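You operate a simulated robot arm through the tools that you are given. There is no shell and no other tool. Be economical: measure what you need, move in short steps, check, and stop when the job is done.

Carry out the task below with a simulated two-armed robot. There is one attempt and no reset: what you move stays moved.

## Task
Move the cured purple Lucky sign to the green tray marked good.
Fine: cure time dial to off, orange clamp knob back to open, cure hood shut again; the gem stays on; leave the green Breezy sign. Where these are worked on the way, their far stop is far enough and under half their travel is too little: cure hood.

Only the result counts: the job must be done as asked and must still hold three seconds after the hand-in. Knocking over, shifting, dropping, spilling or breaking anything else fails it.

## Robot
Two 7-joint arms with fingered hands on one trunk, on a base that drives. Base frame: it is fixed to the floor where the robot stands at the start and does not move with it; the origin is under the middle of the robot, x ahead of it, y to its left, z up; the surface under the hand at the start is at about z = 88.4. Units: cm, rad, N and s.
The left shoulder is at the start at [4.9, 18.5, 121.9], the right one opposite. With the tool pointing down near the work surface each hand reaches from about 10 to 82 cm from the robot's upright axis, wherever it stands, measured 20 degrees to its own side. Places, roughly: cure hood [50, 20, 100]; cure time dial [50, -20, 90]; inside of the green good tray [50, -60, 90]; orange clamp knob [40, 10, 90]; yellow gem (4x3x2 cm) [50, 20, 90]. Payload 4 kg a hand.
The TCP of each hand is the grasp point between the finger pads, 2.6 cm short of the fingertips. In the tool frame z runs along the fingers and y along their closing line. Largest opening 13.2 cm; the body of the gripper starts 7.3 cm behind the TCP. The gripper is a hand of 3 fingers: y runs from the thumb to the fingers, the wrist lies at [0, 0, -22.4] in the tool frame, and closing takes about 1.5 s.
Orientation is that of the tool frame in the base frame, as [roll, pitch, yaw] about the fixed x, y, z axes, in that order (R = Rz(yaw) Ry(pitch) Rx(roll)). With the fingers straight down and closing along the base's y, the tool's x points along the base's -x, its y along +y and its z along -z.

## Interface
- The arms move only by the tool nudge_tool. It takes "left_plan", "right_plan" or both (then of equal length, played together; a hand with none holds still); each is a list of rows, each an object of numbers (a shift or turn left out is 0, a gripper value left out holds the last): "x", "y", "z": the shift along the base's x, y, z in units of 100 mm (1.0 is 100 mm); "wx", "wy", "wz": the turn, a rotation vector about the base's x, y, z in units of 120 degrees (1.0 is 120 degrees). In form: [{"x": .., "y": .., "z": .., "wx": .., "wy": .., "wz": ..}, ...]. A call has 1 to 10 rows; each row is the pose to reach, as a shift and turn from the pose commanded when the call began. "left_jaw" and "right_jaw" are, for a hand that has rows, the finger opening in cm, from 0 to 13.2, set as the call begins (left out, the last holds). A call with a number of a shift or a turn outside -1 to 1 is refused whole. Each row takes 0.2 s and may step no farther than 5 cm and 0.15 rad from the row before; otherwise, or with a gripper value out of range, the whole call is refused. Where a pose cannot be reached the arm comes as near as it can. A force on the tool above 40 N (or 10 N above the force at the start of the call, whichever is more), or a blocked arm, ends the call early, and 0.2 s more pass. Each finger travels about 7.2 cm/s and halts on what it meets, pressing with about 21 N; the grip force reading is that of the motor and also rises with nothing between the fingers. The clock runs only during rows and for 0.2 s after the last one: add rows that repeat a pose to give the fingers time. It gives the time, the measured TCP pose, the force on the tool (base axes), the opening and the grip force at its end, in the units of the frame above (readings bear some noise), with the torque about the TCP (base axes, N m) and any sound that the robot's microphone picked up.
- Cameras (640 x 400 px; columns grow to the right, rows downward): "scene" is now at [13.19, -3.8, 144.94]; the picture's right is [-0.24, -0.97, 0.03], its down [-0.60, 0.12, -0.79] and it looks along [0.77, -0.20, -0.61] (base axes); focal length 265 px, centre (320, 200). "left" rides on the left gripper at [-6.2, 0.3, -9.2] in its tool frame; the picture's right is [-0.05, -1.00, 0.00], its down [0.83, -0.04, -0.56] and it looks along [0.55, -0.03, 0.83] (tool axes); focal length 230 px, centre (320, 200). "right" rides on the right gripper at [6.2, 0.3, -9.2] in its tool frame; the picture's right is [-0.05, 1.00, 0.00], its down [-0.83, -0.04, -0.55] and it looks along [-0.55, -0.03, 0.83] (tool axes); focal length 230 px, centre (320, 200). There is no depth. A picture from a camera that has moved, and an enlarged one, comes with that camera's place and axes in the base frame and with its lens. The place of the scene camera against the robot may be out by one fixed shift of up to 2.5 cm in any direction.
- grab_frame(camera): a new picture of that camera. No time passes.
- move_column(by): slides the trunk up (or, below 0, down) by that many cm; the arms and the scene camera ride with it, the base frame stays. It gives what a move gives, with no picture.
- roll_base(legs): drives the robot by 1 to 6 legs, each [ahead, left, turn to the left] in cm, cm and rad, along the robot's own axes; the way and the turn of a leg run together, so that a leg with both is an arc; at most 150 cm and 3.142 rad a leg. The arms and the cameras ride along, it lands a little off, and it stops where it bumps. It gives what a move gives.
- finger_targets(finger1, finger2, thumb_bend, hand): sets how far each is bent, from 0 (flat) to 100 (curled in); at 30 the hand is open as for a grip, at 70 the pads meet at the TCP. One left out holds its place. A second passes; each finger stops where it meets its share of the squeeze, and holds until it gets a number again. A gripper value or a shape takes the hand back. It gives what a move gives, with no picture; readings hold the bend of each and the force on the fingers (four entries, about 0 where the hand has none), thumb and palm.
- preshape(shape, hand): the hand has 3 fingers and takes this shape, open, in about a second: jaw (thumb against the fingers, like two jaws); tri (thumb and two fingers); tip (a fingertip pinch); poke (one finger out to press); point (the index stretched); flat (the hand flat); cup (the hand cupped); fist (a fist). The gripper value then closes the fingers along that shape, each until it touches; the sizes above hold for jaw. It gives what a move gives, with no picture.
- pan_tilt(pan, tilt): turns the head with the scene camera to pan (to the left, within 1.501 rad either way) and tilt (down, from -0.506 to 1.204), counted from straight ahead of the robot. It gives what a move gives.
- zoom(camera, box): a new picture of the part [left, top, right, bottom] of that camera's present view, enlarged. No time passes.
- job_done(): hands the job in; it is judged then, once.

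Go step by step. Nothing tells you exact positions but the pictures and the camera data: compare them with the known pose of the tool, close in by small moves and look again before you grip or let go. The budget is 120 turns and 108 pictures, counting those below and the enlarged ones. Unless the task says otherwise, let go and move clear before handing in, and close with one line.

The tools are called as name(argument=value, ...) on one line, values as JSON. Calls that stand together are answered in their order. nudge_tool: Moves the arms, as the interface text tells. Its arguments: {"type":"object","properties":{"left_plan":{"type":"array","items":{"type":"object","properties":{"x":{"type":"number"},"y":{"type":"number"},"z":{"type":"number"},"wx":{"type":"number"},"wy":{"type":"number"},"wz":{"type":"number"}}}},"left_jaw":{"type":"number"},"right_plan":{"type":"array","items":{"type":"object","properties":{"x":{"type":"number"},"y":{"type":"number"},"z":{"type":"number"},"wx":{"type":"number"},"wy":{"type":"number"},"wz":{"type":"number"}}}},"right_jaw":{"type":"number"}},"required":[]} The other tools are called the same way: move_column (by) slides the trunk up or down; preshape (shape, hand) gives the hand a shape; finger_targets (finger1, finger2, thumb_bend, hand) moves the fingers one by one; roll_base (legs) drives the base; pan_tilt (pan, tilt) turns the head that bears the scene camera; grab_frame (camera) takes a picture; zoom (camera, box) takes an enlarged picture of a part of a camera's view; job_done () hands the job in.

At the start:

```text
clock: 0.0
left_eef_pos: [55.7, 19.51, 127.26]
left_ee_rot: [3.14, 0.001, -3.141]
left_wrist_force: [0.3, 0.1, -0.3]
left_wrist_torque: [-0.05, -0.01, 0.01]
left_finger_gap: 13.2
left_grip_force: 0.2
left_shape: jaw
left_bend: [30.0, 30.0, 30.0]
left_finger forces: [0.0, 0.0, 0.0, 0.0, 0.0, 0.0]
right_eef_pos: [44.62, -20.01, 122.87]
right_ee_rot: [-3.141, -0.002, 3.141]
right_wrist_force: [-0.6, 0.3, -0.2]
right_wrist_torque: [-0.01, 0.0, -0.01]
right_finger_gap: 13.19
right_grip_force: 0.2
right_shape: jaw
right_bend: [30.0, 30.0, 30.0]
right_finger forces: [0.1, 0.0, 0.0, 0.1, 0.0, 0.1]
trunk travel left (down, up): [-25.0, 21.2]
robot x, y, heading: [0.43, -0.03, 0.006]
head pan, tilt: [-0.239, 0.543]
```

scene: 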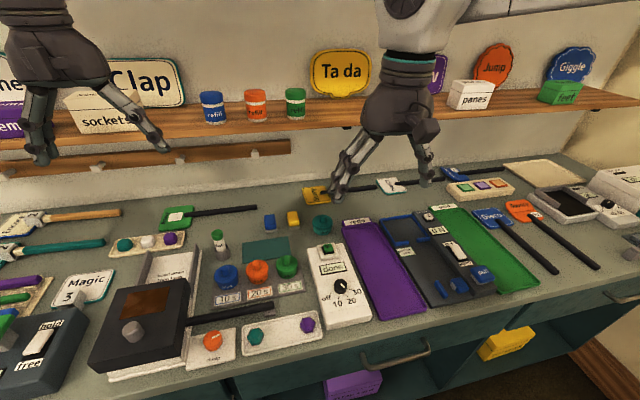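
right: 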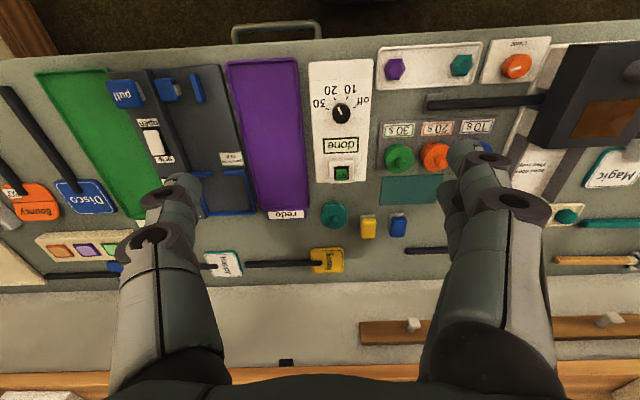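
left: 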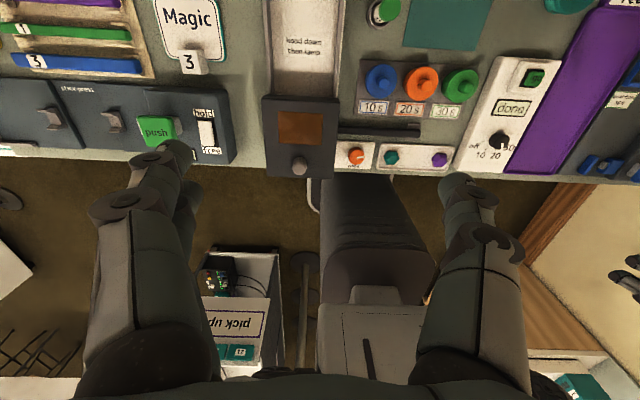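

I see a bench with the cure hood at the left, the clamp knob, the dial and the trays. I'll look closer before doing anything.

zoom(camera="scene", box=[80, 220, 340, 390])

zoom(camera="scene", box=[300, 170, 620, 370])

zoom(camera="left", box=[220, 0, 540, 200])

```text
2.35 times, centred on (210, 305) of scene
camera zoom: at [13.19, -3.8, 144.94], right [-0.24, -0.97, 0.03], down [-0.6, 0.12, -0.79], along [0.77, -0.2, -0.61], focal length 624 px, centre (579, -47)
```

zoom: 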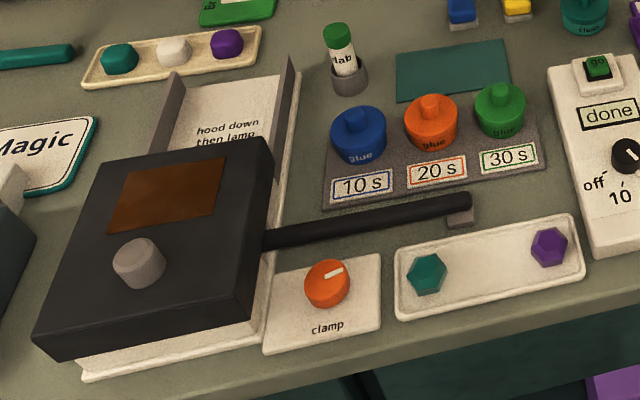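

```text
2.00 times, centred on (460, 270) of scene
camera zoom: at [13.19, -3.8, 144.94], right [-0.24, -0.97, 0.03], down [-0.6, 0.12, -0.79], along [0.77, -0.2, -0.61], focal length 531 px, centre (40, 60)
```

zoom: 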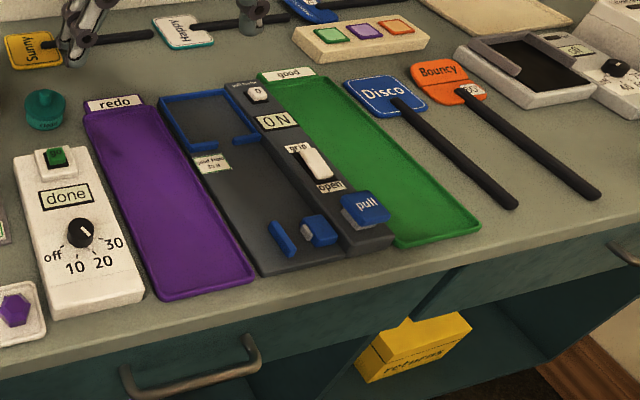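

```text
2.00 times, centred on (380, 100) of left
camera zoom: at [61.81, 19.93, 136.5], right [0.05, -1.0, 0.0], down [-0.83, -0.04, 0.56], along [-0.55, -0.03, -0.83], focal length 460 px, centre (200, 400)
```

zoom: 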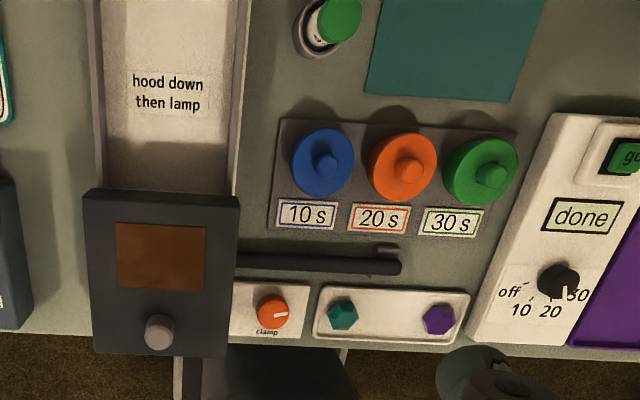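

The hood appears to slide on a channel running away from me; the sign's handle sticks out to the right and the clamp knob sits beside it. I'll zoom in on the dial and the clamp.

zoom(camera="left", box=[460, 60, 540, 180])

zoom(camera="left", box=[260, 90, 380, 180])

zoom(camera="scene", box=[90, 270, 250, 380])

```text
3.33 times, centred on (500, 120) of left
camera zoom: at [61.81, 19.93, 136.5], right [0.05, -1.0, 0.0], down [-0.83, -0.04, 0.56], along [-0.55, -0.03, -0.83], focal length 767 px, centre (-280, 467)
```

zoom: 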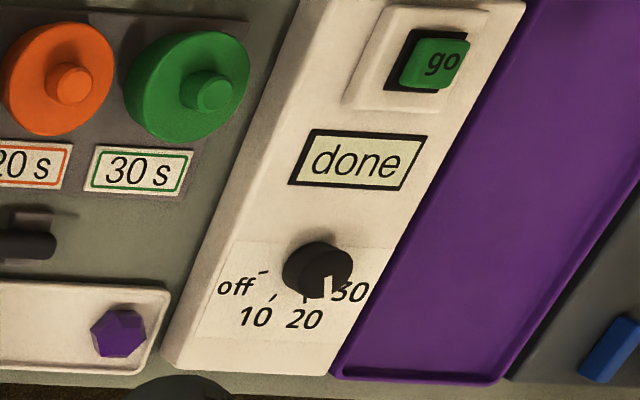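

```text
4.44 times, centred on (320, 135) of left
camera zoom: at [61.81, 19.93, 136.5], right [0.05, -1.0, 0.0], down [-0.83, -0.04, 0.56], along [-0.55, -0.03, -0.83], focal length 1022 px, centre (320, 489)
```

zoom: 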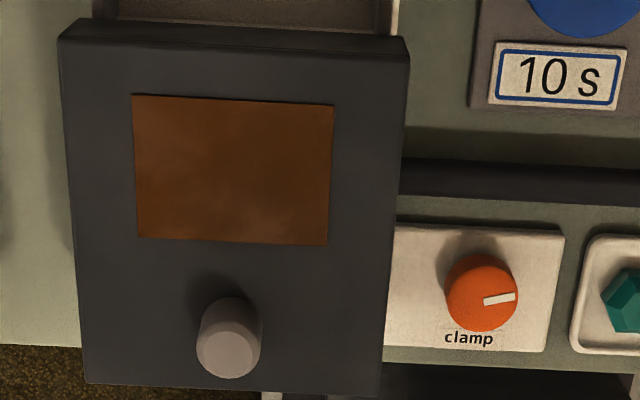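

```text
3.64 times, centred on (170, 325) of scene
camera zoom: at [13.19, -3.8, 144.94], right [-0.24, -0.97, 0.03], down [-0.6, 0.12, -0.79], along [0.77, -0.2, -0.61], focal length 965 px, centre (866, -254)
```

zoom: 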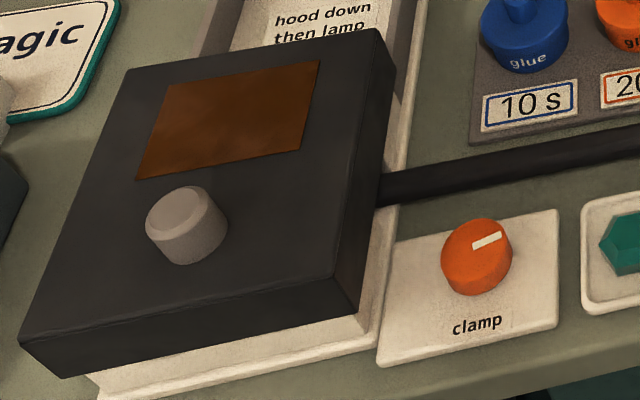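

The dial's notch points at about 20/30 and off is at its left. I'll lower the left hand for a second, closer view of the hood and clamp.

nudge_tool(left_plan=[{"z": -0.4}, {"z": -0.8}, {"z": -1.0, "x": 0.2}, {"z": -1.0, "x": 0.2}])

grab_frame(camera="left")

grab_frame(camera="scene")

```text
clock: 1.0
left_eef_pos: [57.59, 19.47, 117.25]
left_ee_rot: [-3.141, 0.001, -3.14]
left_wrist_force: [-0.4, 0.6, 0.1]
left_wrist_torque: [0.0, 0.0, -0.02]
left_finger_gap: 13.21
left_grip_force: 0.0
left_shape: jaw
left_bend: [30.0, 30.0, 30.0]
left_finger forces: [0.0, 0.0, 0.0, 0.1, 0.0, 0.0]
right_eef_pos: [44.61, -19.99, 122.86]
right_ee_rot: [-3.142, 0.001, -3.141]
right_wrist_force: [-0.6, 0.2, -1.1]
right_wrist_torque: [-0.02, -0.03, -0.02]
right_finger_gap: 13.23
right_grip_force: 0.0
right_shape: jaw
right_bend: [30.0, 30.0, 30.0]
right_finger forces: [0.0, 0.1, 0.0, 0.0, 0.1, 0.1]
trunk travel left (down, up): [-25.0, 21.2]
robot x, y, heading: [-0.14, 0.15, -0.006]
head pan, tilt: [-0.239, 0.543]
```

```text
98 pictures are left
camera left: at [63.83, 19.94, 126.5], right [0.05, -1.0, 0.0], down [-0.83, -0.04, 0.55], along [-0.55, -0.03, -0.83], focal length 230 px, centre (320, 200)
```

left: 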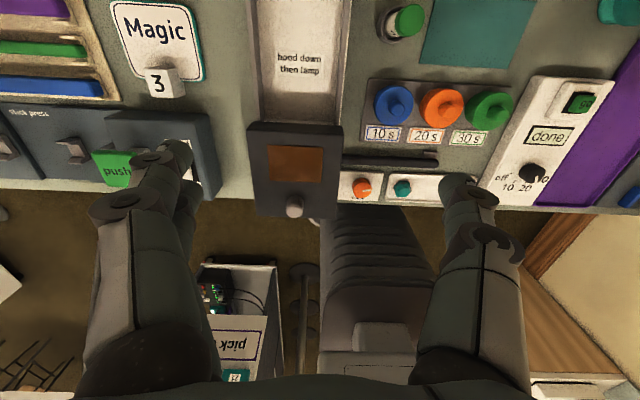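

```text
97 pictures are left
camera scene: at [13.15, -3.77, 144.95], right [-0.24, -0.97, 0.03], down [-0.6, 0.12, -0.79], along [0.77, -0.2, -0.61], focal length 265 px, centre (320, 200)
```

scene: 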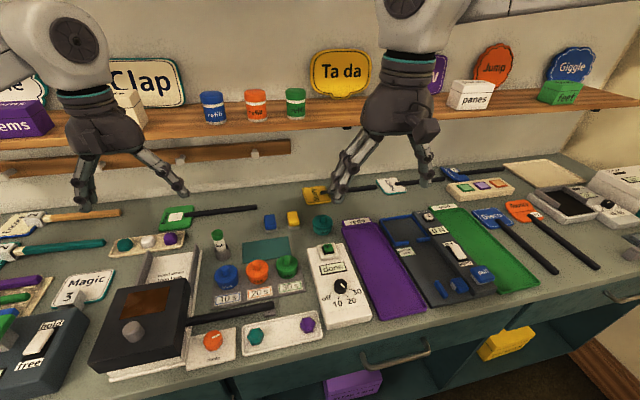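

Triangulating puts the clamp knob at about [43, 11.4, 91] and the hood knob at about [43, 22.6, 97]. I'll move the left hand above the hood knob to look.

nudge_tool(left_plan=[{"x": -0.4, "y": 0.1}, {"x": -0.8, "y": 0.2}, {"x": -1.0, "y": 0.3, "z": -0.3}, {"x": -1.0, "y": 0.3, "z": -0.5}, {"x": -1.0, "y": 0.3, "z": -0.5}])

grab_frame(camera="left")

grab_frame(camera="scene")

```text
clock: 2.2
left_eef_pos: [47.59, 22.36, 112.32]
left_ee_rot: [3.141, 0.001, -3.141]
left_wrist_force: [0.0, 0.1, 0.5]
left_wrist_torque: [0.02, 0.0, 0.03]
left_finger_gap: 13.18
left_grip_force: 0.1
left_shape: jaw
left_bend: [30.0, 30.0, 30.0]
left_finger forces: [0.0, 0.0, 0.0, 0.0, 0.0, 0.1]
right_eef_pos: [44.73, -20.07, 122.92]
right_ee_rot: [3.141, 0.0, 3.141]
right_wrist_force: [0.3, -0.5, -0.2]
right_wrist_torque: [-0.01, -0.02, 0.03]
right_finger_gap: 13.18
right_grip_force: 0.0
right_shape: jaw
right_bend: [30.0, 30.0, 30.0]
right_finger forces: [0.1, 0.1, 0.0, 0.1, 0.0, 0.0]
trunk travel left (down, up): [-25.0, 21.2]
robot x, y, heading: [-0.0, 0.0, 0.001]
head pan, tilt: [-0.239, 0.543]
```

```text
96 pictures are left
camera left: at [53.77, 22.85, 121.55], right [0.05, -1.0, 0.0], down [-0.83, -0.04, 0.55], along [-0.55, -0.03, -0.83], focal length 230 px, centre (320, 200)
```

left: 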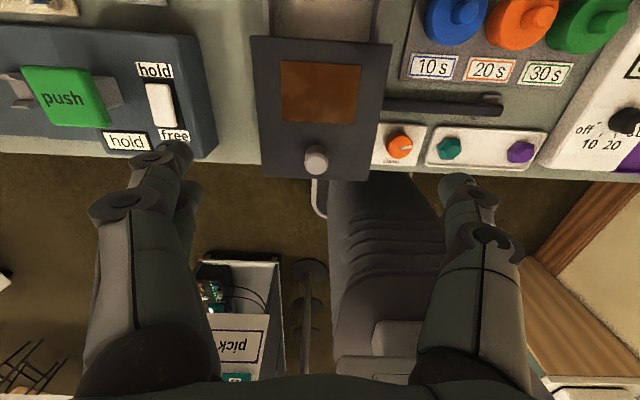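

```text
95 pictures are left
camera scene: at [13.15, -3.82, 144.95], right [-0.24, -0.97, 0.03], down [-0.6, 0.12, -0.79], along [0.77, -0.2, -0.61], focal length 265 px, centre (320, 200)
```

scene: 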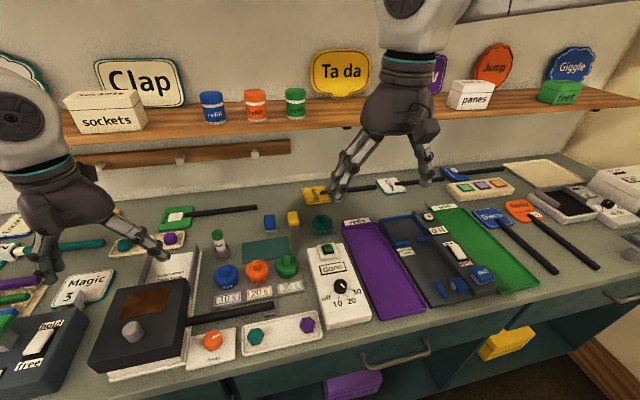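

The hood knob triangulates to about [43.4, 22.7, 97.5]. I'll zoom in to see whether the hood slides or is hinged.

zoom(camera="scene", box=[80, 230, 240, 330])

zoom(camera="left", box=[230, 0, 430, 190])

```text
4.00 times, centred on (160, 280) of scene
camera zoom: at [13.15, -3.82, 144.95], right [-0.24, -0.97, 0.03], down [-0.6, 0.12, -0.79], along [0.77, -0.2, -0.61], focal length 1061 px, centre (960, -120)
```

zoom: 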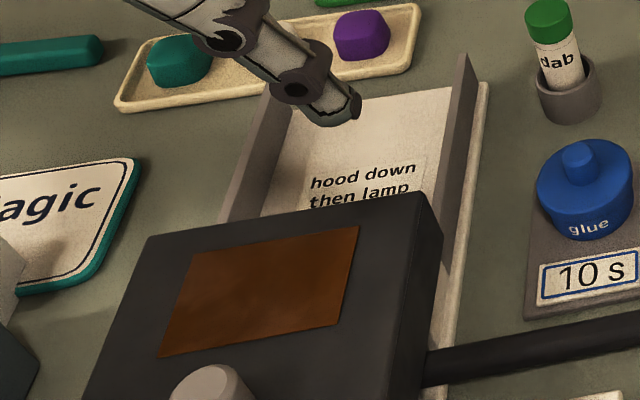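

```text
2.11 times, centred on (330, 95) of left
camera zoom: at [53.77, 22.85, 121.55], right [0.05, -1.0, 0.0], down [-0.83, -0.04, 0.55], along [-0.55, -0.03, -0.83], focal length 484 px, centre (299, 421)
```

zoom: 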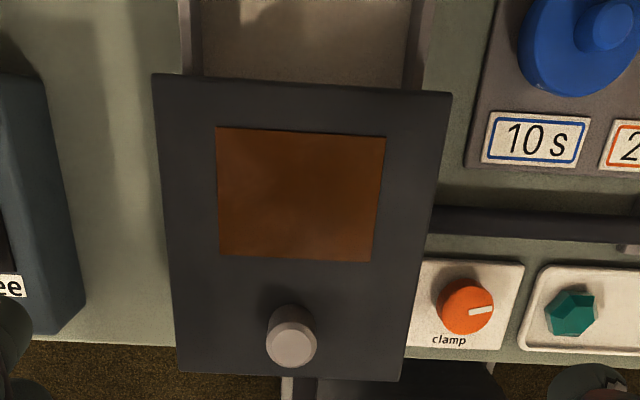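

The hood sits on two rails running away from me, so it slides. I'll lower the left hand over its knob with the fingers part open.

nudge_tool(left_plan=[{"x": -0.2, "z": -0.2}, {"x": -0.42, "y": 0.03, "z": -0.6}, {"x": -0.42, "y": 0.03, "z": -0.95}, {"x": -0.42, "y": 0.03, "z": -0.95}], left_jaw=6)

grab_frame(camera="left")

grab_frame(camera="scene")

```text
clock: 3.2
left_eef_pos: [43.39, 22.79, 102.88]
left_ee_rot: [-3.141, 0.0, -3.14]
left_wrist_force: [-0.1, -1.0, 0.2]
left_wrist_torque: [-0.01, 0.01, 0.01]
left_finger_gap: 6.08
left_grip_force: 0.1
left_shape: jaw
left_bend: [73.0, 73.0, 70.0]
left_finger forces: [0.0, 0.1, 0.0, 0.0, 0.0, 0.0]
right_eef_pos: [44.55, -19.99, 122.83]
right_ee_rot: [-3.141, -0.001, 3.141]
right_wrist_force: [-0.1, -0.4, -0.4]
right_wrist_torque: [-0.01, 0.03, -0.01]
right_finger_gap: 13.23
right_grip_force: 0.1
right_shape: jaw
right_bend: [30.0, 30.0, 30.0]
right_finger forces: [0.0, 0.1, 0.1, 0.1, 0.0, 0.0]
trunk travel left (down, up): [-25.0, 21.2]
robot x, y, heading: [0.21, -0.24, -0.004]
head pan, tilt: [-0.239, 0.543]
```

```text
92 pictures are left
camera left: at [49.53, 23.21, 112.0], right [0.05, -1.0, 0.0], down [-0.83, -0.04, 0.55], along [-0.55, -0.03, -0.83], focal length 230 px, centre (320, 200)
```

left: 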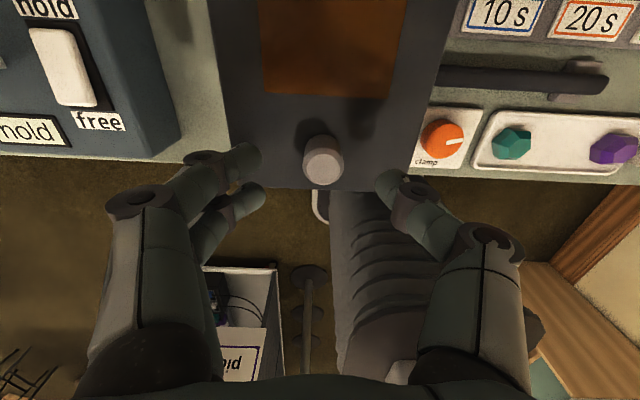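

```text
91 pictures are left
camera scene: at [13.15, -3.82, 144.95], right [-0.24, -0.97, 0.03], down [-0.6, 0.12, -0.79], along [0.77, -0.2, -0.61], focal length 265 px, centre (320, 200)
```

scene: 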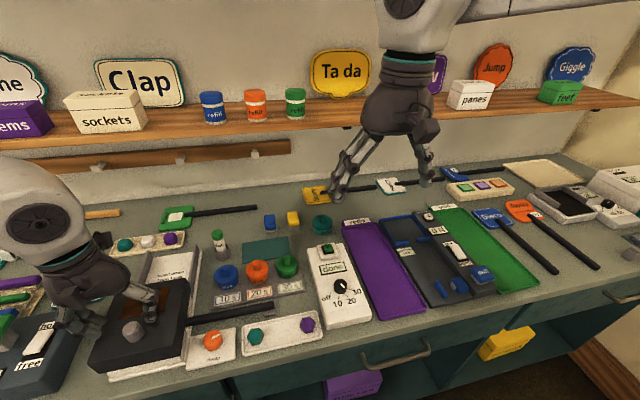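

The knob is centred between the fingers in y and close in x. I'll go down to z≈98.2 and close.

nudge_tool(left_plan=[{"x": -0.05, "z": -0.25}, {"x": -0.05, "z": -0.47}])

nudge_tool(left_plan=[{}, {}, {}, {}, {}, {}], left_jaw=0)

grab_frame(camera="left")

zoom(camera="scene", box=[40, 230, 240, 380])

```text
clock: 3.8
left_eef_pos: [42.99, 22.62, 99.42]
left_ee_rot: [-3.137, 0.017, 3.141]
left_wrist_force: [-1.8, 1.8, 15.4]
left_wrist_torque: [0.72, 0.13, 0.08]
left_finger_gap: 6.1
left_grip_force: 0.1
left_shape: jaw
left_bend: [74.0, 74.0, 70.0]
left_finger forces: [6.4, 9.7, 0.0, 0.1, 0.1, 0.0]
right_eef_pos: [44.37, -20.02, 123.01]
right_ee_rot: [3.141, 0.002, -3.141]
right_wrist_force: [-0.5, -0.5, -0.2]
right_wrist_torque: [0.0, 0.0, -0.03]
right_finger_gap: 13.19
right_grip_force: 0.1
right_shape: jaw
right_bend: [30.0, 30.0, 30.0]
right_finger forces: [0.0, 0.1, 0.0, 0.1, 0.1, 0.0]
trunk travel left (down, up): [-25.0, 21.2]
robot x, y, heading: [-0.05, 0.24, -0.006]
head pan, tilt: [-0.239, 0.543]
stopped in row 2 (left hand): the force on the tool passed its limit at 55 N (the readings are from after the stop); the commanded pose is now the measured one
```

```text
clock: 5.2
left_eef_pos: [43.11, 22.62, 99.12]
left_ee_rot: [-3.137, 0.015, 3.141]
left_wrist_force: [-1.5, -15.4, 17.8]
left_wrist_torque: [-0.62, 0.09, -0.03]
left_finger_gap: 2.23
left_grip_force: 21.3
left_shape: jaw
left_bend: [74.0, 75.0, 71.0]
left_finger forces: [7.7, 4.0, 0.0, 0.0, 38.2, 0.0]
right_eef_pos: [44.51, -20.35, 122.87]
right_ee_rot: [3.138, 0.0, -3.141]
right_wrist_force: [-0.9, -0.1, -0.3]
right_wrist_torque: [0.01, -0.03, -0.04]
right_finger_gap: 13.2
right_grip_force: 0.0
right_shape: jaw
right_bend: [30.0, 30.0, 30.0]
right_finger forces: [0.1, 0.1, 0.0, 0.0, 0.0, 0.0]
trunk travel left (down, up): [-25.0, 21.2]
robot x, y, heading: [-0.06, 0.0, 0.003]
head pan, tilt: [-0.239, 0.543]
```

```text
90 pictures are left
camera left: at [49.18, 22.98, 108.53], right [0.05, -1.0, 0.01], down [-0.84, -0.04, 0.54], along [-0.54, -0.03, -0.84], focal length 230 px, centre (320, 200)
```

left: 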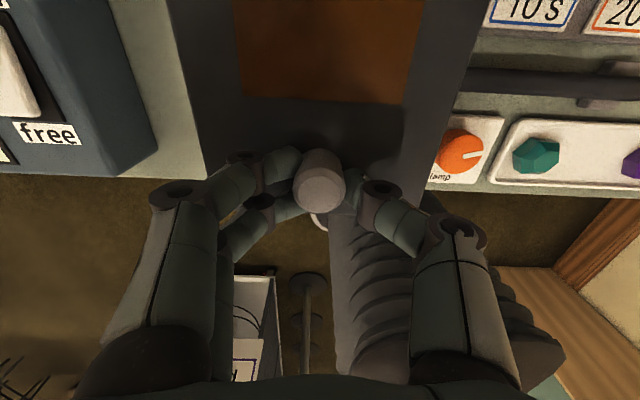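

```text
2.67 times, centred on (140, 305) of scene
camera zoom: at [13.03, -4.1, 144.96], right [-0.24, -0.97, 0.03], down [-0.6, 0.12, -0.79], along [0.77, -0.2, -0.61], focal length 708 px, centre (800, -80)
```

zoom: 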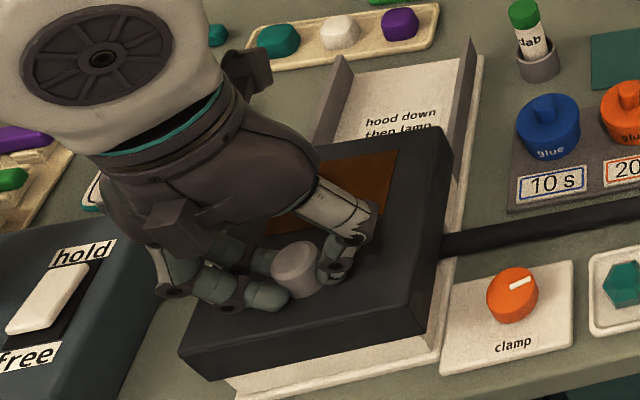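

The fingers hold the knob and touch the lid top (z≈96.7). I'll ease up slightly and push the hood away along +x as a test.

nudge_tool(left_plan=[{"z": 0.04}, {"z": 0.04, "x": 0.1}, {"z": 0.04, "x": 0.2}, {"z": 0.04, "x": 0.3}, {"z": 0.04, "x": 0.3}])

zoom(camera="scene", box=[40, 230, 240, 380])

```text
clock: 6.4
left_eef_pos: [46.18, 22.63, 99.33]
left_ee_rot: [-3.138, 0.009, -3.139]
left_wrist_force: [-0.4, -11.5, -8.6]
left_wrist_torque: [-0.23, 0.02, -0.01]
left_finger_gap: 2.01
left_grip_force: 21.4
left_shape: jaw
left_bend: [74.0, 75.0, 70.0]
left_finger forces: [5.9, 3.1, 0.0, 0.0, 19.8, 0.0]
right_eef_pos: [44.79, -20.1, 122.78]
right_ee_rot: [3.14, -0.003, 3.141]
right_wrist_force: [0.2, 0.1, -0.7]
right_wrist_torque: [0.01, 0.06, 0.04]
right_finger_gap: 13.21
right_grip_force: 0.0
right_shape: jaw
right_bend: [30.0, 30.0, 30.0]
right_finger forces: [0.1, 0.1, 0.0, 0.0, 0.1, 0.0]
trunk travel left (down, up): [-25.0, 21.2]
robot x, y, heading: [0.06, -0.02, 0.001]
head pan, tilt: [-0.239, 0.543]
```

```text
2.67 times, centred on (140, 305) of scene
camera zoom: at [13.27, -3.94, 144.93], right [-0.24, -0.97, 0.03], down [-0.6, 0.12, -0.79], along [0.77, -0.2, -0.61], focal length 708 px, centre (800, -80)
```

zoom: 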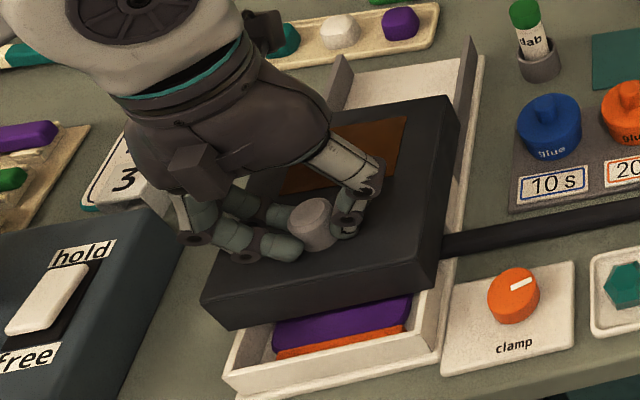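

The hood slides and a purple sign shows beneath it. I'll keep pushing towards the far stop.

nudge_tool(left_plan=[{"x": 0.15}, {"x": 0.3}, {"x": 0.45}, {"x": 0.6}, {"x": 0.75}, {"x": 0.9}, {"x": 0.9}])

zoom(camera="scene", box=[40, 200, 260, 380])

```text
clock: 8.0
left_eef_pos: [55.3, 22.55, 99.42]
left_ee_rot: [-3.137, 0.011, 3.141]
left_wrist_force: [0.1, -11.0, -10.3]
left_wrist_torque: [-0.15, 0.01, -0.03]
left_finger_gap: 1.98
left_grip_force: 21.1
left_shape: jaw
left_bend: [74.0, 75.0, 70.0]
left_finger forces: [6.5, 3.5, 0.0, 0.1, 19.1, 0.0]
right_eef_pos: [44.63, -20.04, 122.82]
right_ee_rot: [3.139, -0.002, -3.141]
right_wrist_force: [-0.5, -0.8, 0.1]
right_wrist_torque: [-0.01, -0.01, -0.04]
right_finger_gap: 13.2
right_grip_force: 0.0
right_shape: jaw
right_bend: [30.0, 30.0, 30.0]
right_finger forces: [0.0, 0.0, 0.1, 0.0, 0.0, 0.0]
trunk travel left (down, up): [-25.0, 21.2]
robot x, y, heading: [0.35, -0.32, -0.005]
head pan, tilt: [-0.239, 0.543]
```

```text
2.22 times, centred on (150, 290) of scene
camera zoom: at [13.29, -3.9, 144.93], right [-0.24, -0.97, 0.03], down [-0.6, 0.12, -0.79], along [0.77, -0.2, -0.61], focal length 590 px, centre (698, 0)
```

zoom: 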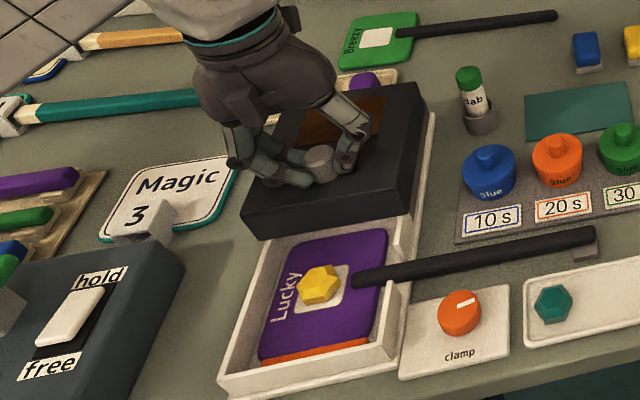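

The Lucky sign with the yellow gem is now mostly exposed. I'll push on to the stop.

nudge_tool(left_plan=[{"x": 0.1}, {"x": 0.2}, {"x": 0.3}, {"x": 0.4}])

zoom(camera="scene", box=[40, 200, 260, 380])

```text
clock: 9.0
left_eef_pos: [59.6, 22.92, 99.44]
left_ee_rot: [-3.134, 0.014, -3.137]
left_wrist_force: [-0.3, -0.5, 0.2]
left_wrist_torque: [-0.03, 0.02, 0.01]
left_finger_gap: 1.27
left_grip_force: 21.2
left_shape: jaw
left_bend: [76.0, 76.0, 74.0]
left_finger forces: [0.0, 0.1, 0.0, 0.0, 0.0, 0.0]
right_eef_pos: [44.89, -19.92, 122.83]
right_ee_rot: [3.14, -0.002, -3.141]
right_wrist_force: [0.2, 0.3, 0.5]
right_wrist_torque: [0.01, 0.03, 0.04]
right_finger_gap: 13.21
right_grip_force: 0.1
right_shape: jaw
right_bend: [30.0, 30.0, 30.0]
right_finger forces: [0.1, 0.0, 0.1, 0.0, 0.1, 0.0]
trunk travel left (down, up): [-25.0, 21.2]
robot x, y, heading: [0.31, -0.12, -0.005]
head pan, tilt: [-0.239, 0.543]
```

```text
2.22 times, centred on (150, 290) of scene
camera zoom: at [13.41, -3.69, 144.93], right [-0.24, -0.97, 0.03], down [-0.6, 0.12, -0.79], along [0.77, -0.2, -0.61], focal length 590 px, centre (698, 0)
```

zoom: 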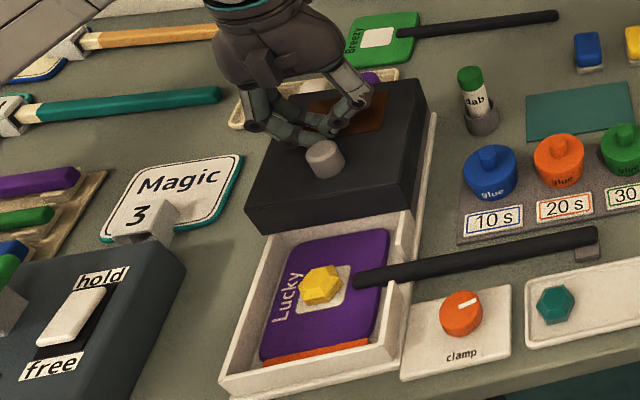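

The hood is at its far stop and the fingers slipped off at the end; the purple sign with gem and an orange clamp bar is visible. I'll raise the left hand and bring it over the clamp knob to look closer.

nudge_tool(left_plan=[{"z": 0.4}, {"z": 0.8}, {"z": 0.9, "x": -0.3, "y": -0.3}, {"z": 0.9, "x": -0.6, "y": -0.7}, {"z": 0.9, "x": -1.0, "y": -1.0}, {"z": 0.9, "x": -1.0, "y": -1.0}])

preshape(shape="tip", hand="left")

grab_frame(camera="left")

grab_frame(camera="scene")

```text
clock: 10.4
left_eef_pos: [49.17, 12.83, 108.44]
left_ee_rot: [-3.137, 0.01, -3.139]
left_wrist_force: [0.4, 0.2, -1.0]
left_wrist_torque: [-0.01, 0.0, 0.02]
left_finger_gap: 1.29
left_grip_force: 21.1
left_shape: jaw
left_bend: [76.0, 76.0, 74.0]
left_finger forces: [0.0, 0.0, 0.1, 0.1, 0.1, 0.0]
right_eef_pos: [44.74, -19.87, 122.89]
right_ee_rot: [-3.141, -0.002, 3.14]
right_wrist_force: [0.6, 0.6, 0.5]
right_wrist_torque: [-0.03, 0.03, 0.01]
right_finger_gap: 13.18
right_grip_force: 0.0
right_shape: jaw
right_bend: [30.0, 30.0, 30.0]
right_finger forces: [0.0, 0.0, 0.0, 0.0, 0.1, 0.0]
trunk travel left (down, up): [-25.0, 21.2]
robot x, y, heading: [0.12, 0.05, 0.003]
head pan, tilt: [-0.239, 0.543]
```

```text
clock: 11.3
left_eef_pos: [49.23, 12.95, 108.45]
left_ee_rot: [-3.137, 0.012, -3.139]
left_wrist_force: [0.1, 0.1, 0.0]
left_wrist_torque: [-0.03, -0.02, 0.02]
left_finger_gap: 13.18
left_grip_force: 0.0
left_shape: tip
left_bend: [30.0, 30.0, 30.0]
left_finger forces: [0.0, 0.0, 0.0, 0.0, 0.1, 0.0]
right_eef_pos: [44.66, -20.01, 122.9]
right_ee_rot: [-3.141, 0.001, 3.141]
right_wrist_force: [-0.6, 0.5, 0.8]
right_wrist_torque: [-0.02, -0.03, 0.0]
right_finger_gap: 13.18
right_grip_force: 0.0
right_shape: jaw
right_bend: [30.0, 30.0, 30.0]
right_finger forces: [0.0, 0.0, 0.1, 0.0, 0.0, 0.1]
trunk travel left (down, up): [-25.0, 21.2]
robot x, y, heading: [0.26, 0.14, -0.001]
head pan, tilt: [-0.239, 0.543]
```

```text
85 pictures are left
camera left: at [55.25, 13.39, 117.82], right [0.05, -1.0, 0.01], down [-0.84, -0.04, 0.55], along [-0.54, -0.03, -0.84], focal length 230 px, centre (320, 200)
```

left: 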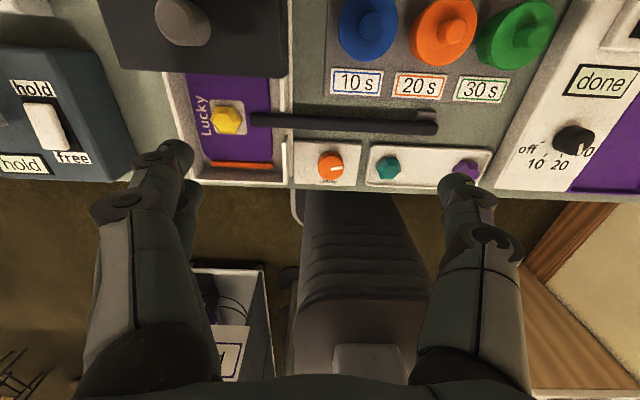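

```text
84 pictures are left
camera scene: at [13.18, -3.79, 144.95], right [-0.24, -0.97, 0.03], down [-0.6, 0.12, -0.79], along [0.77, -0.2, -0.61], focal length 265 px, centre (320, 200)
```

scene: 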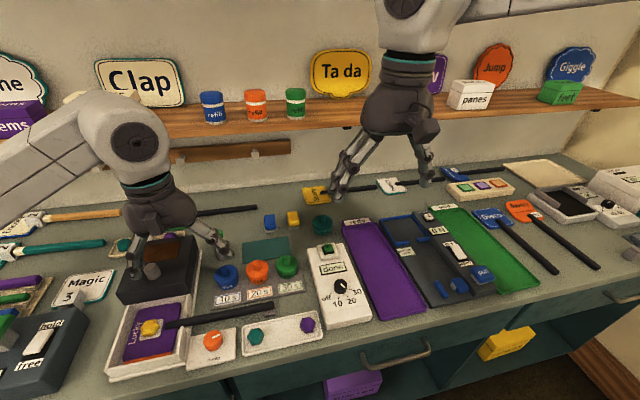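

The pole lies along y at x≈49 from y≈20 to y≈0, and the clamp knob is at about [42.9, 11.4, 91], so there is room to turn it. I'll zoom on its markings.

zoom(camera="left", box=[280, 130, 380, 200])

zoom(camera="scene", box=[100, 290, 250, 385])

```text
5.71 times, centred on (330, 165) of left
camera zoom: at [55.25, 13.39, 117.82], right [0.05, -1.0, 0.01], down [-0.84, -0.04, 0.55], along [-0.54, -0.03, -0.84], focal length 1315 px, centre (263, 400)
```

zoom: 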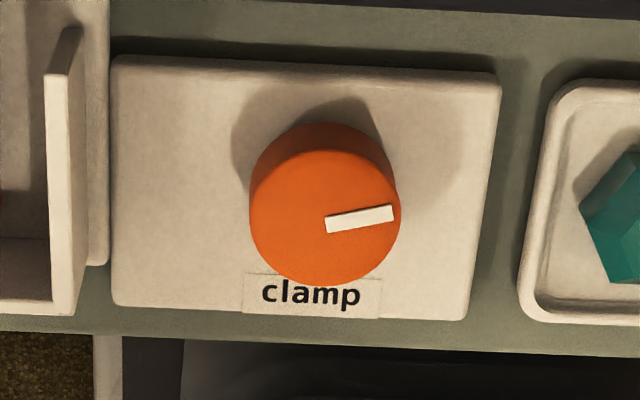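

```text
4.21 times, centred on (175, 338) of scene
camera zoom: at [13.18, -3.79, 144.95], right [-0.24, -0.97, 0.03], down [-0.6, 0.12, -0.79], along [0.77, -0.2, -0.61], focal length 1117 px, centre (930, -379)
```

zoom: 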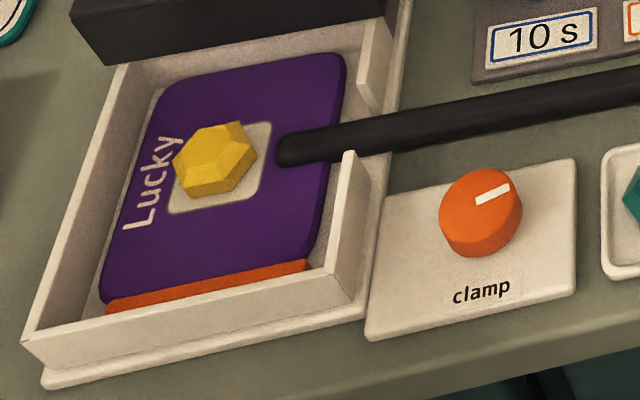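

No open label, so I'll grip the knob and test which way it turns. First I'll go above it at z≈98.

nudge_tool(left_plan=[{"x": -0.3, "y": -0.1, "z": -0.3}, {"x": -0.63, "y": -0.15, "z": -0.6}, {"x": -0.63, "y": -0.15, "z": -1.0}, {"x": -0.63, "y": -0.15, "z": -1.0}], left_jaw=6)

grab_frame(camera="left")

zoom(camera="scene", box=[100, 230, 300, 380])

```text
clock: 12.3
left_eef_pos: [42.71, 11.33, 98.54]
left_ee_rot: [-3.136, 0.01, -3.138]
left_wrist_force: [0.1, -0.9, 0.1]
left_wrist_torque: [-0.01, 0.02, -0.01]
left_finger_gap: 6.03
left_grip_force: 0.1
left_shape: tip
left_bend: [73.0, 73.0, 70.0]
left_finger forces: [0.0, 0.0, 0.0, 0.0, 0.0, 0.2]
right_eef_pos: [44.57, -20.01, 122.97]
right_ee_rot: [-3.141, -0.001, 3.141]
right_wrist_force: [-0.1, -0.2, 0.1]
right_wrist_torque: [-0.04, 0.0, 0.04]
right_finger_gap: 13.2
right_grip_force: 0.0
right_shape: jaw
right_bend: [30.0, 30.0, 30.0]
right_finger forces: [0.0, 0.0, 0.0, 0.0, 0.1, 0.0]
trunk travel left (down, up): [-25.0, 21.2]
robot x, y, heading: [-0.18, 0.11, 0.003]
head pan, tilt: [-0.239, 0.543]
```

```text
81 pictures are left
camera left: at [48.85, 11.84, 107.82], right [0.05, -1.0, 0.01], down [-0.84, -0.04, 0.55], along [-0.54, -0.03, -0.84], focal length 230 px, centre (320, 200)
```

left: 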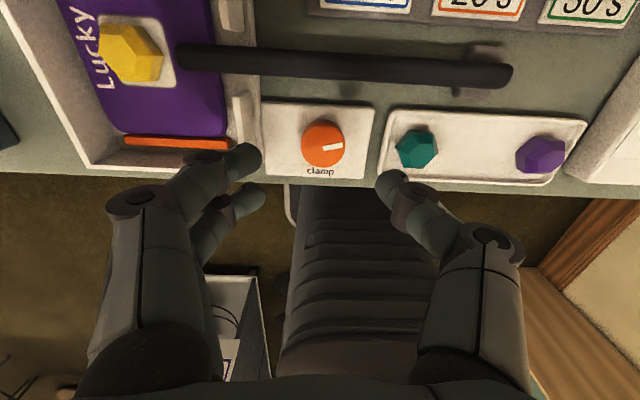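

```text
2.67 times, centred on (200, 305) of scene
camera zoom: at [13.17, -3.82, 144.95], right [-0.24, -0.97, 0.03], down [-0.6, 0.12, -0.79], along [0.77, -0.2, -0.61], focal length 708 px, centre (640, -80)
```

zoom: 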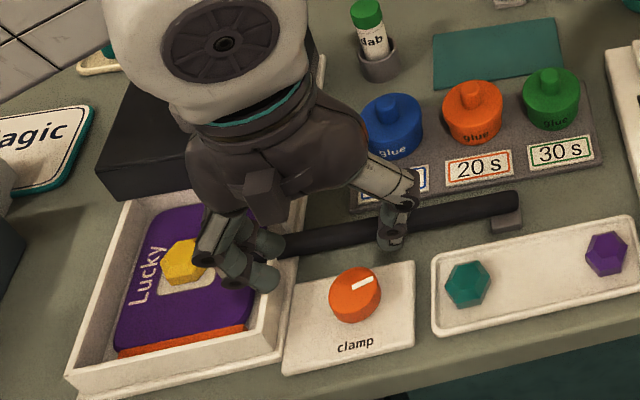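

The knob is centred; I'll narrow the opening to 5 cm and descend, with a force check.

nudge_tool(left_plan=[{"x": 0.03}, {"x": 0.03, "z": -0.2}, {"x": 0.03, "z": -0.4}, {"x": 0.03, "z": -0.5}, {"x": 0.03, "z": -0.55}], left_jaw=5)

grab_frame(camera="left")

zoom(camera="scene", box=[100, 230, 300, 380])

```text
clock: 13.5
left_eef_pos: [43.17, 11.33, 93.0]
left_ee_rot: [-3.136, 0.013, 3.141]
left_wrist_force: [0.6, 0.1, 0.8]
left_wrist_torque: [0.02, -0.03, 0.0]
left_finger_gap: 5.06
left_grip_force: 0.0
left_shape: tip
left_bend: [73.0, 73.0, 70.0]
left_finger forces: [0.0, 0.0, 0.1, 0.0, 0.1, 0.0]
right_eef_pos: [44.72, -20.05, 123.01]
right_ee_rot: [-3.141, 0.0, -3.141]
right_wrist_force: [1.2, 0.1, 0.4]
right_wrist_torque: [0.01, 0.05, -0.04]
right_finger_gap: 13.22
right_grip_force: 0.0
right_shape: jaw
right_bend: [30.0, 30.0, 30.0]
right_finger forces: [0.0, 0.1, 0.0, 0.0, 0.1, 0.0]
trunk travel left (down, up): [-25.0, 21.2]
robot x, y, heading: [-0.07, 0.19, 0.002]
head pan, tilt: [-0.239, 0.543]
```

```text
79 pictures are left
camera left: at [49.27, 11.76, 102.24], right [0.05, -1.0, 0.01], down [-0.84, -0.04, 0.55], along [-0.54, -0.03, -0.84], focal length 230 px, centre (320, 200)
```

left: 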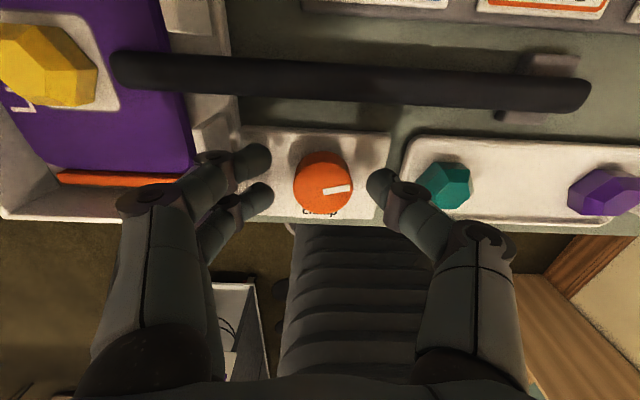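

```text
2.67 times, centred on (200, 305) of scene
camera zoom: at [13.19, -3.78, 144.95], right [-0.24, -0.97, 0.03], down [-0.6, 0.12, -0.79], along [0.77, -0.2, -0.61], focal length 708 px, centre (640, -80)
```

zoom: 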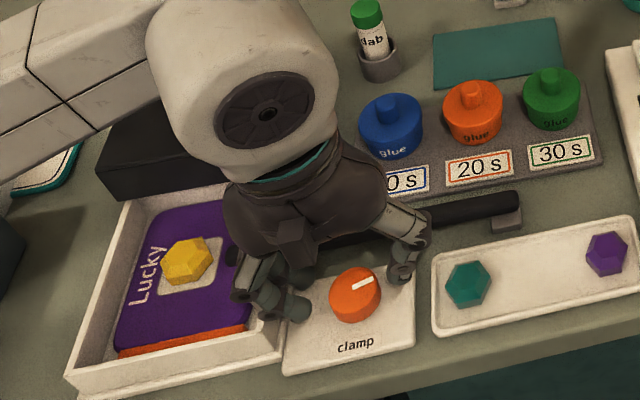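

Aligned on both sides of the knob. I'll lower 6 mm and close.

nudge_tool(left_plan=[{"z": -0.06}])

nudge_tool(left_plan=[{}, {}, {}, {}, {}], left_jaw=0)

grab_frame(camera="left")

```text
clock: 13.9
left_eef_pos: [43.2, 11.09, 92.37]
left_ee_rot: [-3.136, 0.011, 3.141]
left_wrist_force: [-0.2, -3.7, 2.2]
left_wrist_torque: [0.1, 0.01, 0.03]
left_finger_gap: 4.88
left_grip_force: 0.1
left_shape: tip
left_bend: [74.0, 74.0, 70.0]
left_finger forces: [2.1, 2.2, 0.1, 0.0, 0.0, 0.1]
right_eef_pos: [44.52, -20.09, 122.89]
right_ee_rot: [3.14, 0.0, -3.141]
right_wrist_force: [-0.3, -0.4, -0.9]
right_wrist_torque: [-0.01, -0.01, -0.02]
right_finger_gap: 13.18
right_grip_force: 0.1
right_shape: jaw
right_bend: [30.0, 30.0, 30.0]
right_finger forces: [0.1, 0.0, 0.0, 0.1, 0.1, 0.0]
trunk travel left (down, up): [-25.0, 21.2]
robot x, y, heading: [0.13, 0.04, -0.001]
head pan, tilt: [-0.239, 0.543]
```

```text
clock: 15.1
left_eef_pos: [43.28, 11.05, 92.3]
left_ee_rot: [-3.138, 0.013, 3.141]
left_wrist_force: [1.4, -12.5, -0.3]
left_wrist_torque: [-0.31, -0.03, 0.08]
left_finger_gap: 2.48
left_grip_force: 21.0
left_shape: tip
left_bend: [75.0, 74.0, 70.0]
left_finger forces: [3.8, 8.4, 0.0, 0.0, 24.7, 0.1]
right_eef_pos: [44.61, -20.24, 122.79]
right_ee_rot: [3.14, -0.001, -3.141]
right_wrist_force: [-0.4, 0.3, 0.6]
right_wrist_torque: [0.02, -0.03, 0.05]
right_finger_gap: 13.17
right_grip_force: 0.0
right_shape: jaw
right_bend: [30.0, 30.0, 30.0]
right_finger forces: [0.0, 0.0, 0.1, 0.1, 0.0, 0.0]
trunk travel left (down, up): [-25.0, 21.2]
robot x, y, heading: [0.05, 0.34, 0.002]
head pan, tilt: [-0.239, 0.543]
```

```text
77 pictures are left
camera left: at [49.28, 11.6, 101.69], right [0.05, -1.0, 0.01], down [-0.84, -0.04, 0.55], along [-0.54, -0.03, -0.84], focal length 230 px, centre (320, 200)
```

left: 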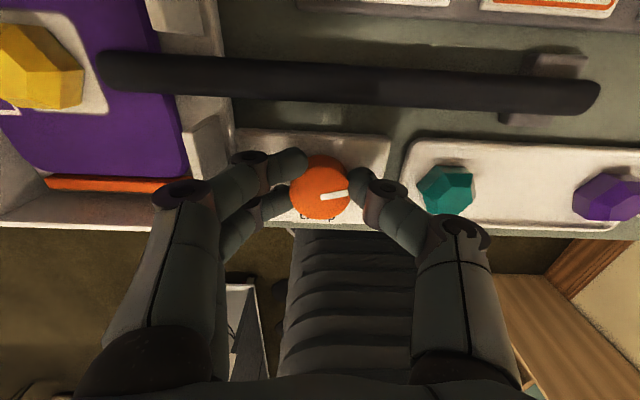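

The knob is gripped with two fingers and the thumb. I'll test a small counterclockwise turn (seen from above).

nudge_tool(left_plan=[{"wz": 0.06}, {"wz": 0.12}, {"wz": 0.18}, {"wz": 0.18}])

grab_frame(camera="left")

zoom(camera="scene", box=[100, 290, 250, 385])

```text
clock: 16.1
left_eef_pos: [43.21, 11.3, 92.22]
left_ee_rot: [-3.139, 0.012, -2.762]
left_wrist_force: [1.1, -6.4, 1.9]
left_wrist_torque: [-0.12, 0.01, 0.05]
left_finger_gap: 2.46
left_grip_force: 21.1
left_shape: tip
left_bend: [75.0, 74.0, 70.0]
left_finger forces: [4.6, 10.8, 0.0, 0.1, 21.1, 0.1]
right_eef_pos: [44.59, -20.15, 122.81]
right_ee_rot: [3.14, -0.001, -3.141]
right_wrist_force: [-0.3, 0.0, 0.2]
right_wrist_torque: [0.01, -0.04, 0.02]
right_finger_gap: 13.19
right_grip_force: 0.0
right_shape: jaw
right_bend: [30.0, 30.0, 30.0]
right_finger forces: [0.1, 0.0, 0.0, 0.0, 0.0, 0.0]
trunk travel left (down, up): [-25.0, 21.2]
robot x, y, heading: [0.15, 0.11, 0.004]
head pan, tilt: [-0.239, 0.543]
```

```text
76 pictures are left
camera left: at [48.71, 13.94, 101.68], right [0.42, -0.91, 0.0], down [-0.76, -0.35, 0.55], along [-0.49, -0.23, -0.84], focal length 230 px, centre (320, 200)
```

left: 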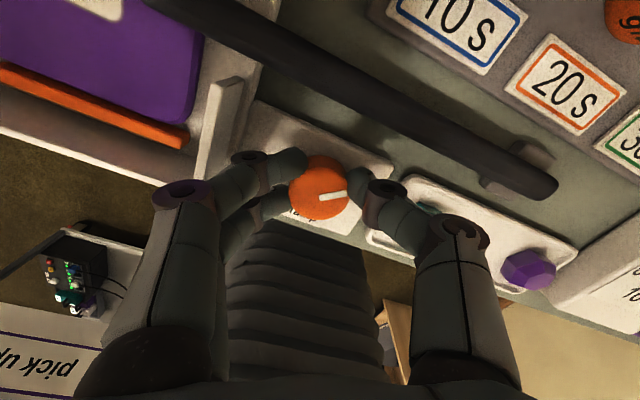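

```text
4.21 times, centred on (175, 338) of scene
camera zoom: at [13.21, -3.89, 144.94], right [-0.24, -0.97, 0.03], down [-0.6, 0.12, -0.79], along [0.77, -0.2, -0.61], focal length 1117 px, centre (930, -379)
```

zoom: 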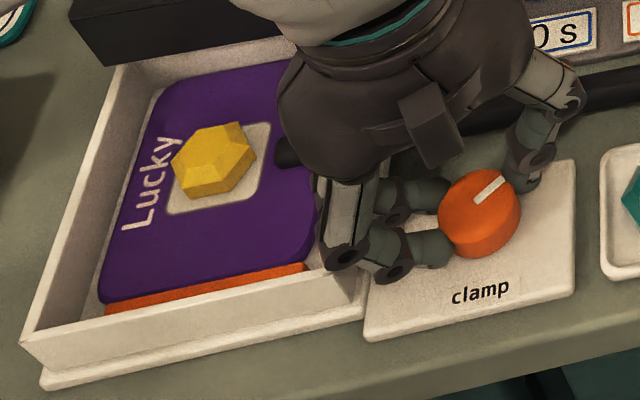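

The knob turns freely counterclockwise with the fingers. I'll carry on further that way and watch the clamp bar.

nudge_tool(left_plan=[{"wz": 0.06}, {"wz": 0.12}, {"wz": 0.18}, {"wz": 0.24}, {"wz": 0.3}, {"wz": 0.36}, {"wz": 0.42}, {"wz": 0.48}, {"wz": 0.48}])

grab_frame(camera="left")

zoom(camera="scene", box=[100, 290, 250, 385])

```text
clock: 18.1
left_eef_pos: [43.11, 11.41, 92.36]
left_ee_rot: [-3.137, 0.012, -1.755]
left_wrist_force: [-2.8, 11.2, 5.6]
left_wrist_torque: [0.23, 0.19, -0.06]
left_finger_gap: 2.42
left_grip_force: 20.7
left_shape: tip
left_bend: [75.0, 74.0, 70.0]
left_finger forces: [11.9, 12.9, 0.0, 0.0, 18.0, 0.0]
right_eef_pos: [44.56, -19.94, 123.03]
right_ee_rot: [-3.141, -0.001, -3.141]
right_wrist_force: [0.2, -0.3, 0.0]
right_wrist_torque: [0.02, -0.02, -0.01]
right_finger_gap: 13.16
right_grip_force: 0.1
right_shape: jaw
right_bend: [30.0, 30.0, 30.0]
right_finger forces: [0.0, 0.0, 0.0, 0.0, 0.1, 0.0]
trunk travel left (down, up): [-25.0, 21.2]
robot x, y, heading: [-0.17, -0.03, 0.0]
head pan, tilt: [-0.239, 0.543]
```

```text
74 pictures are left
camera left: at [43.95, 17.58, 101.66], right [0.99, -0.13, 0.01], down [-0.11, -0.83, 0.55], along [-0.07, -0.54, -0.84], focal length 230 px, centre (320, 200)
```

left: 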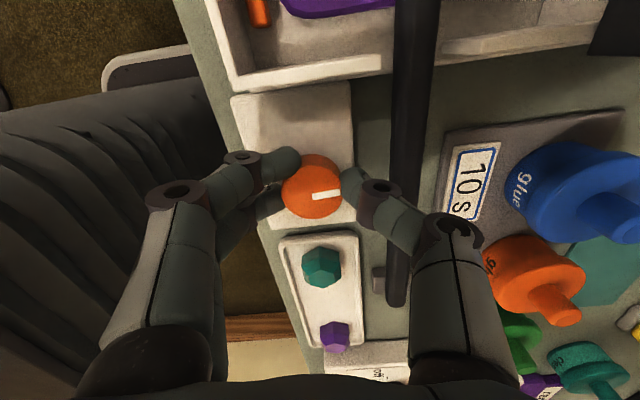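

```text
4.21 times, centred on (175, 338) of scene
camera zoom: at [13.12, -3.62, 144.96], right [-0.24, -0.97, 0.03], down [-0.6, 0.12, -0.79], along [0.77, -0.2, -0.61], focal length 1117 px, centre (930, -379)
```

zoom: 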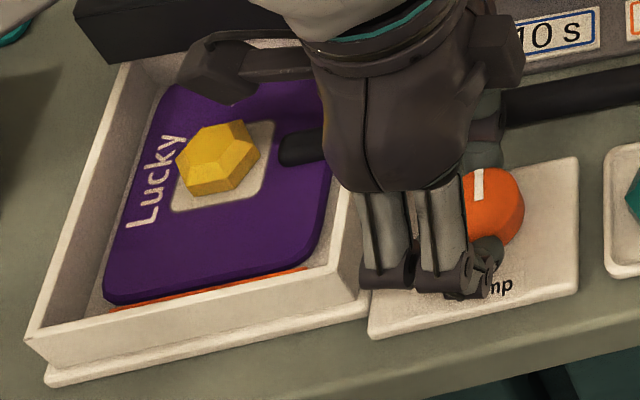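

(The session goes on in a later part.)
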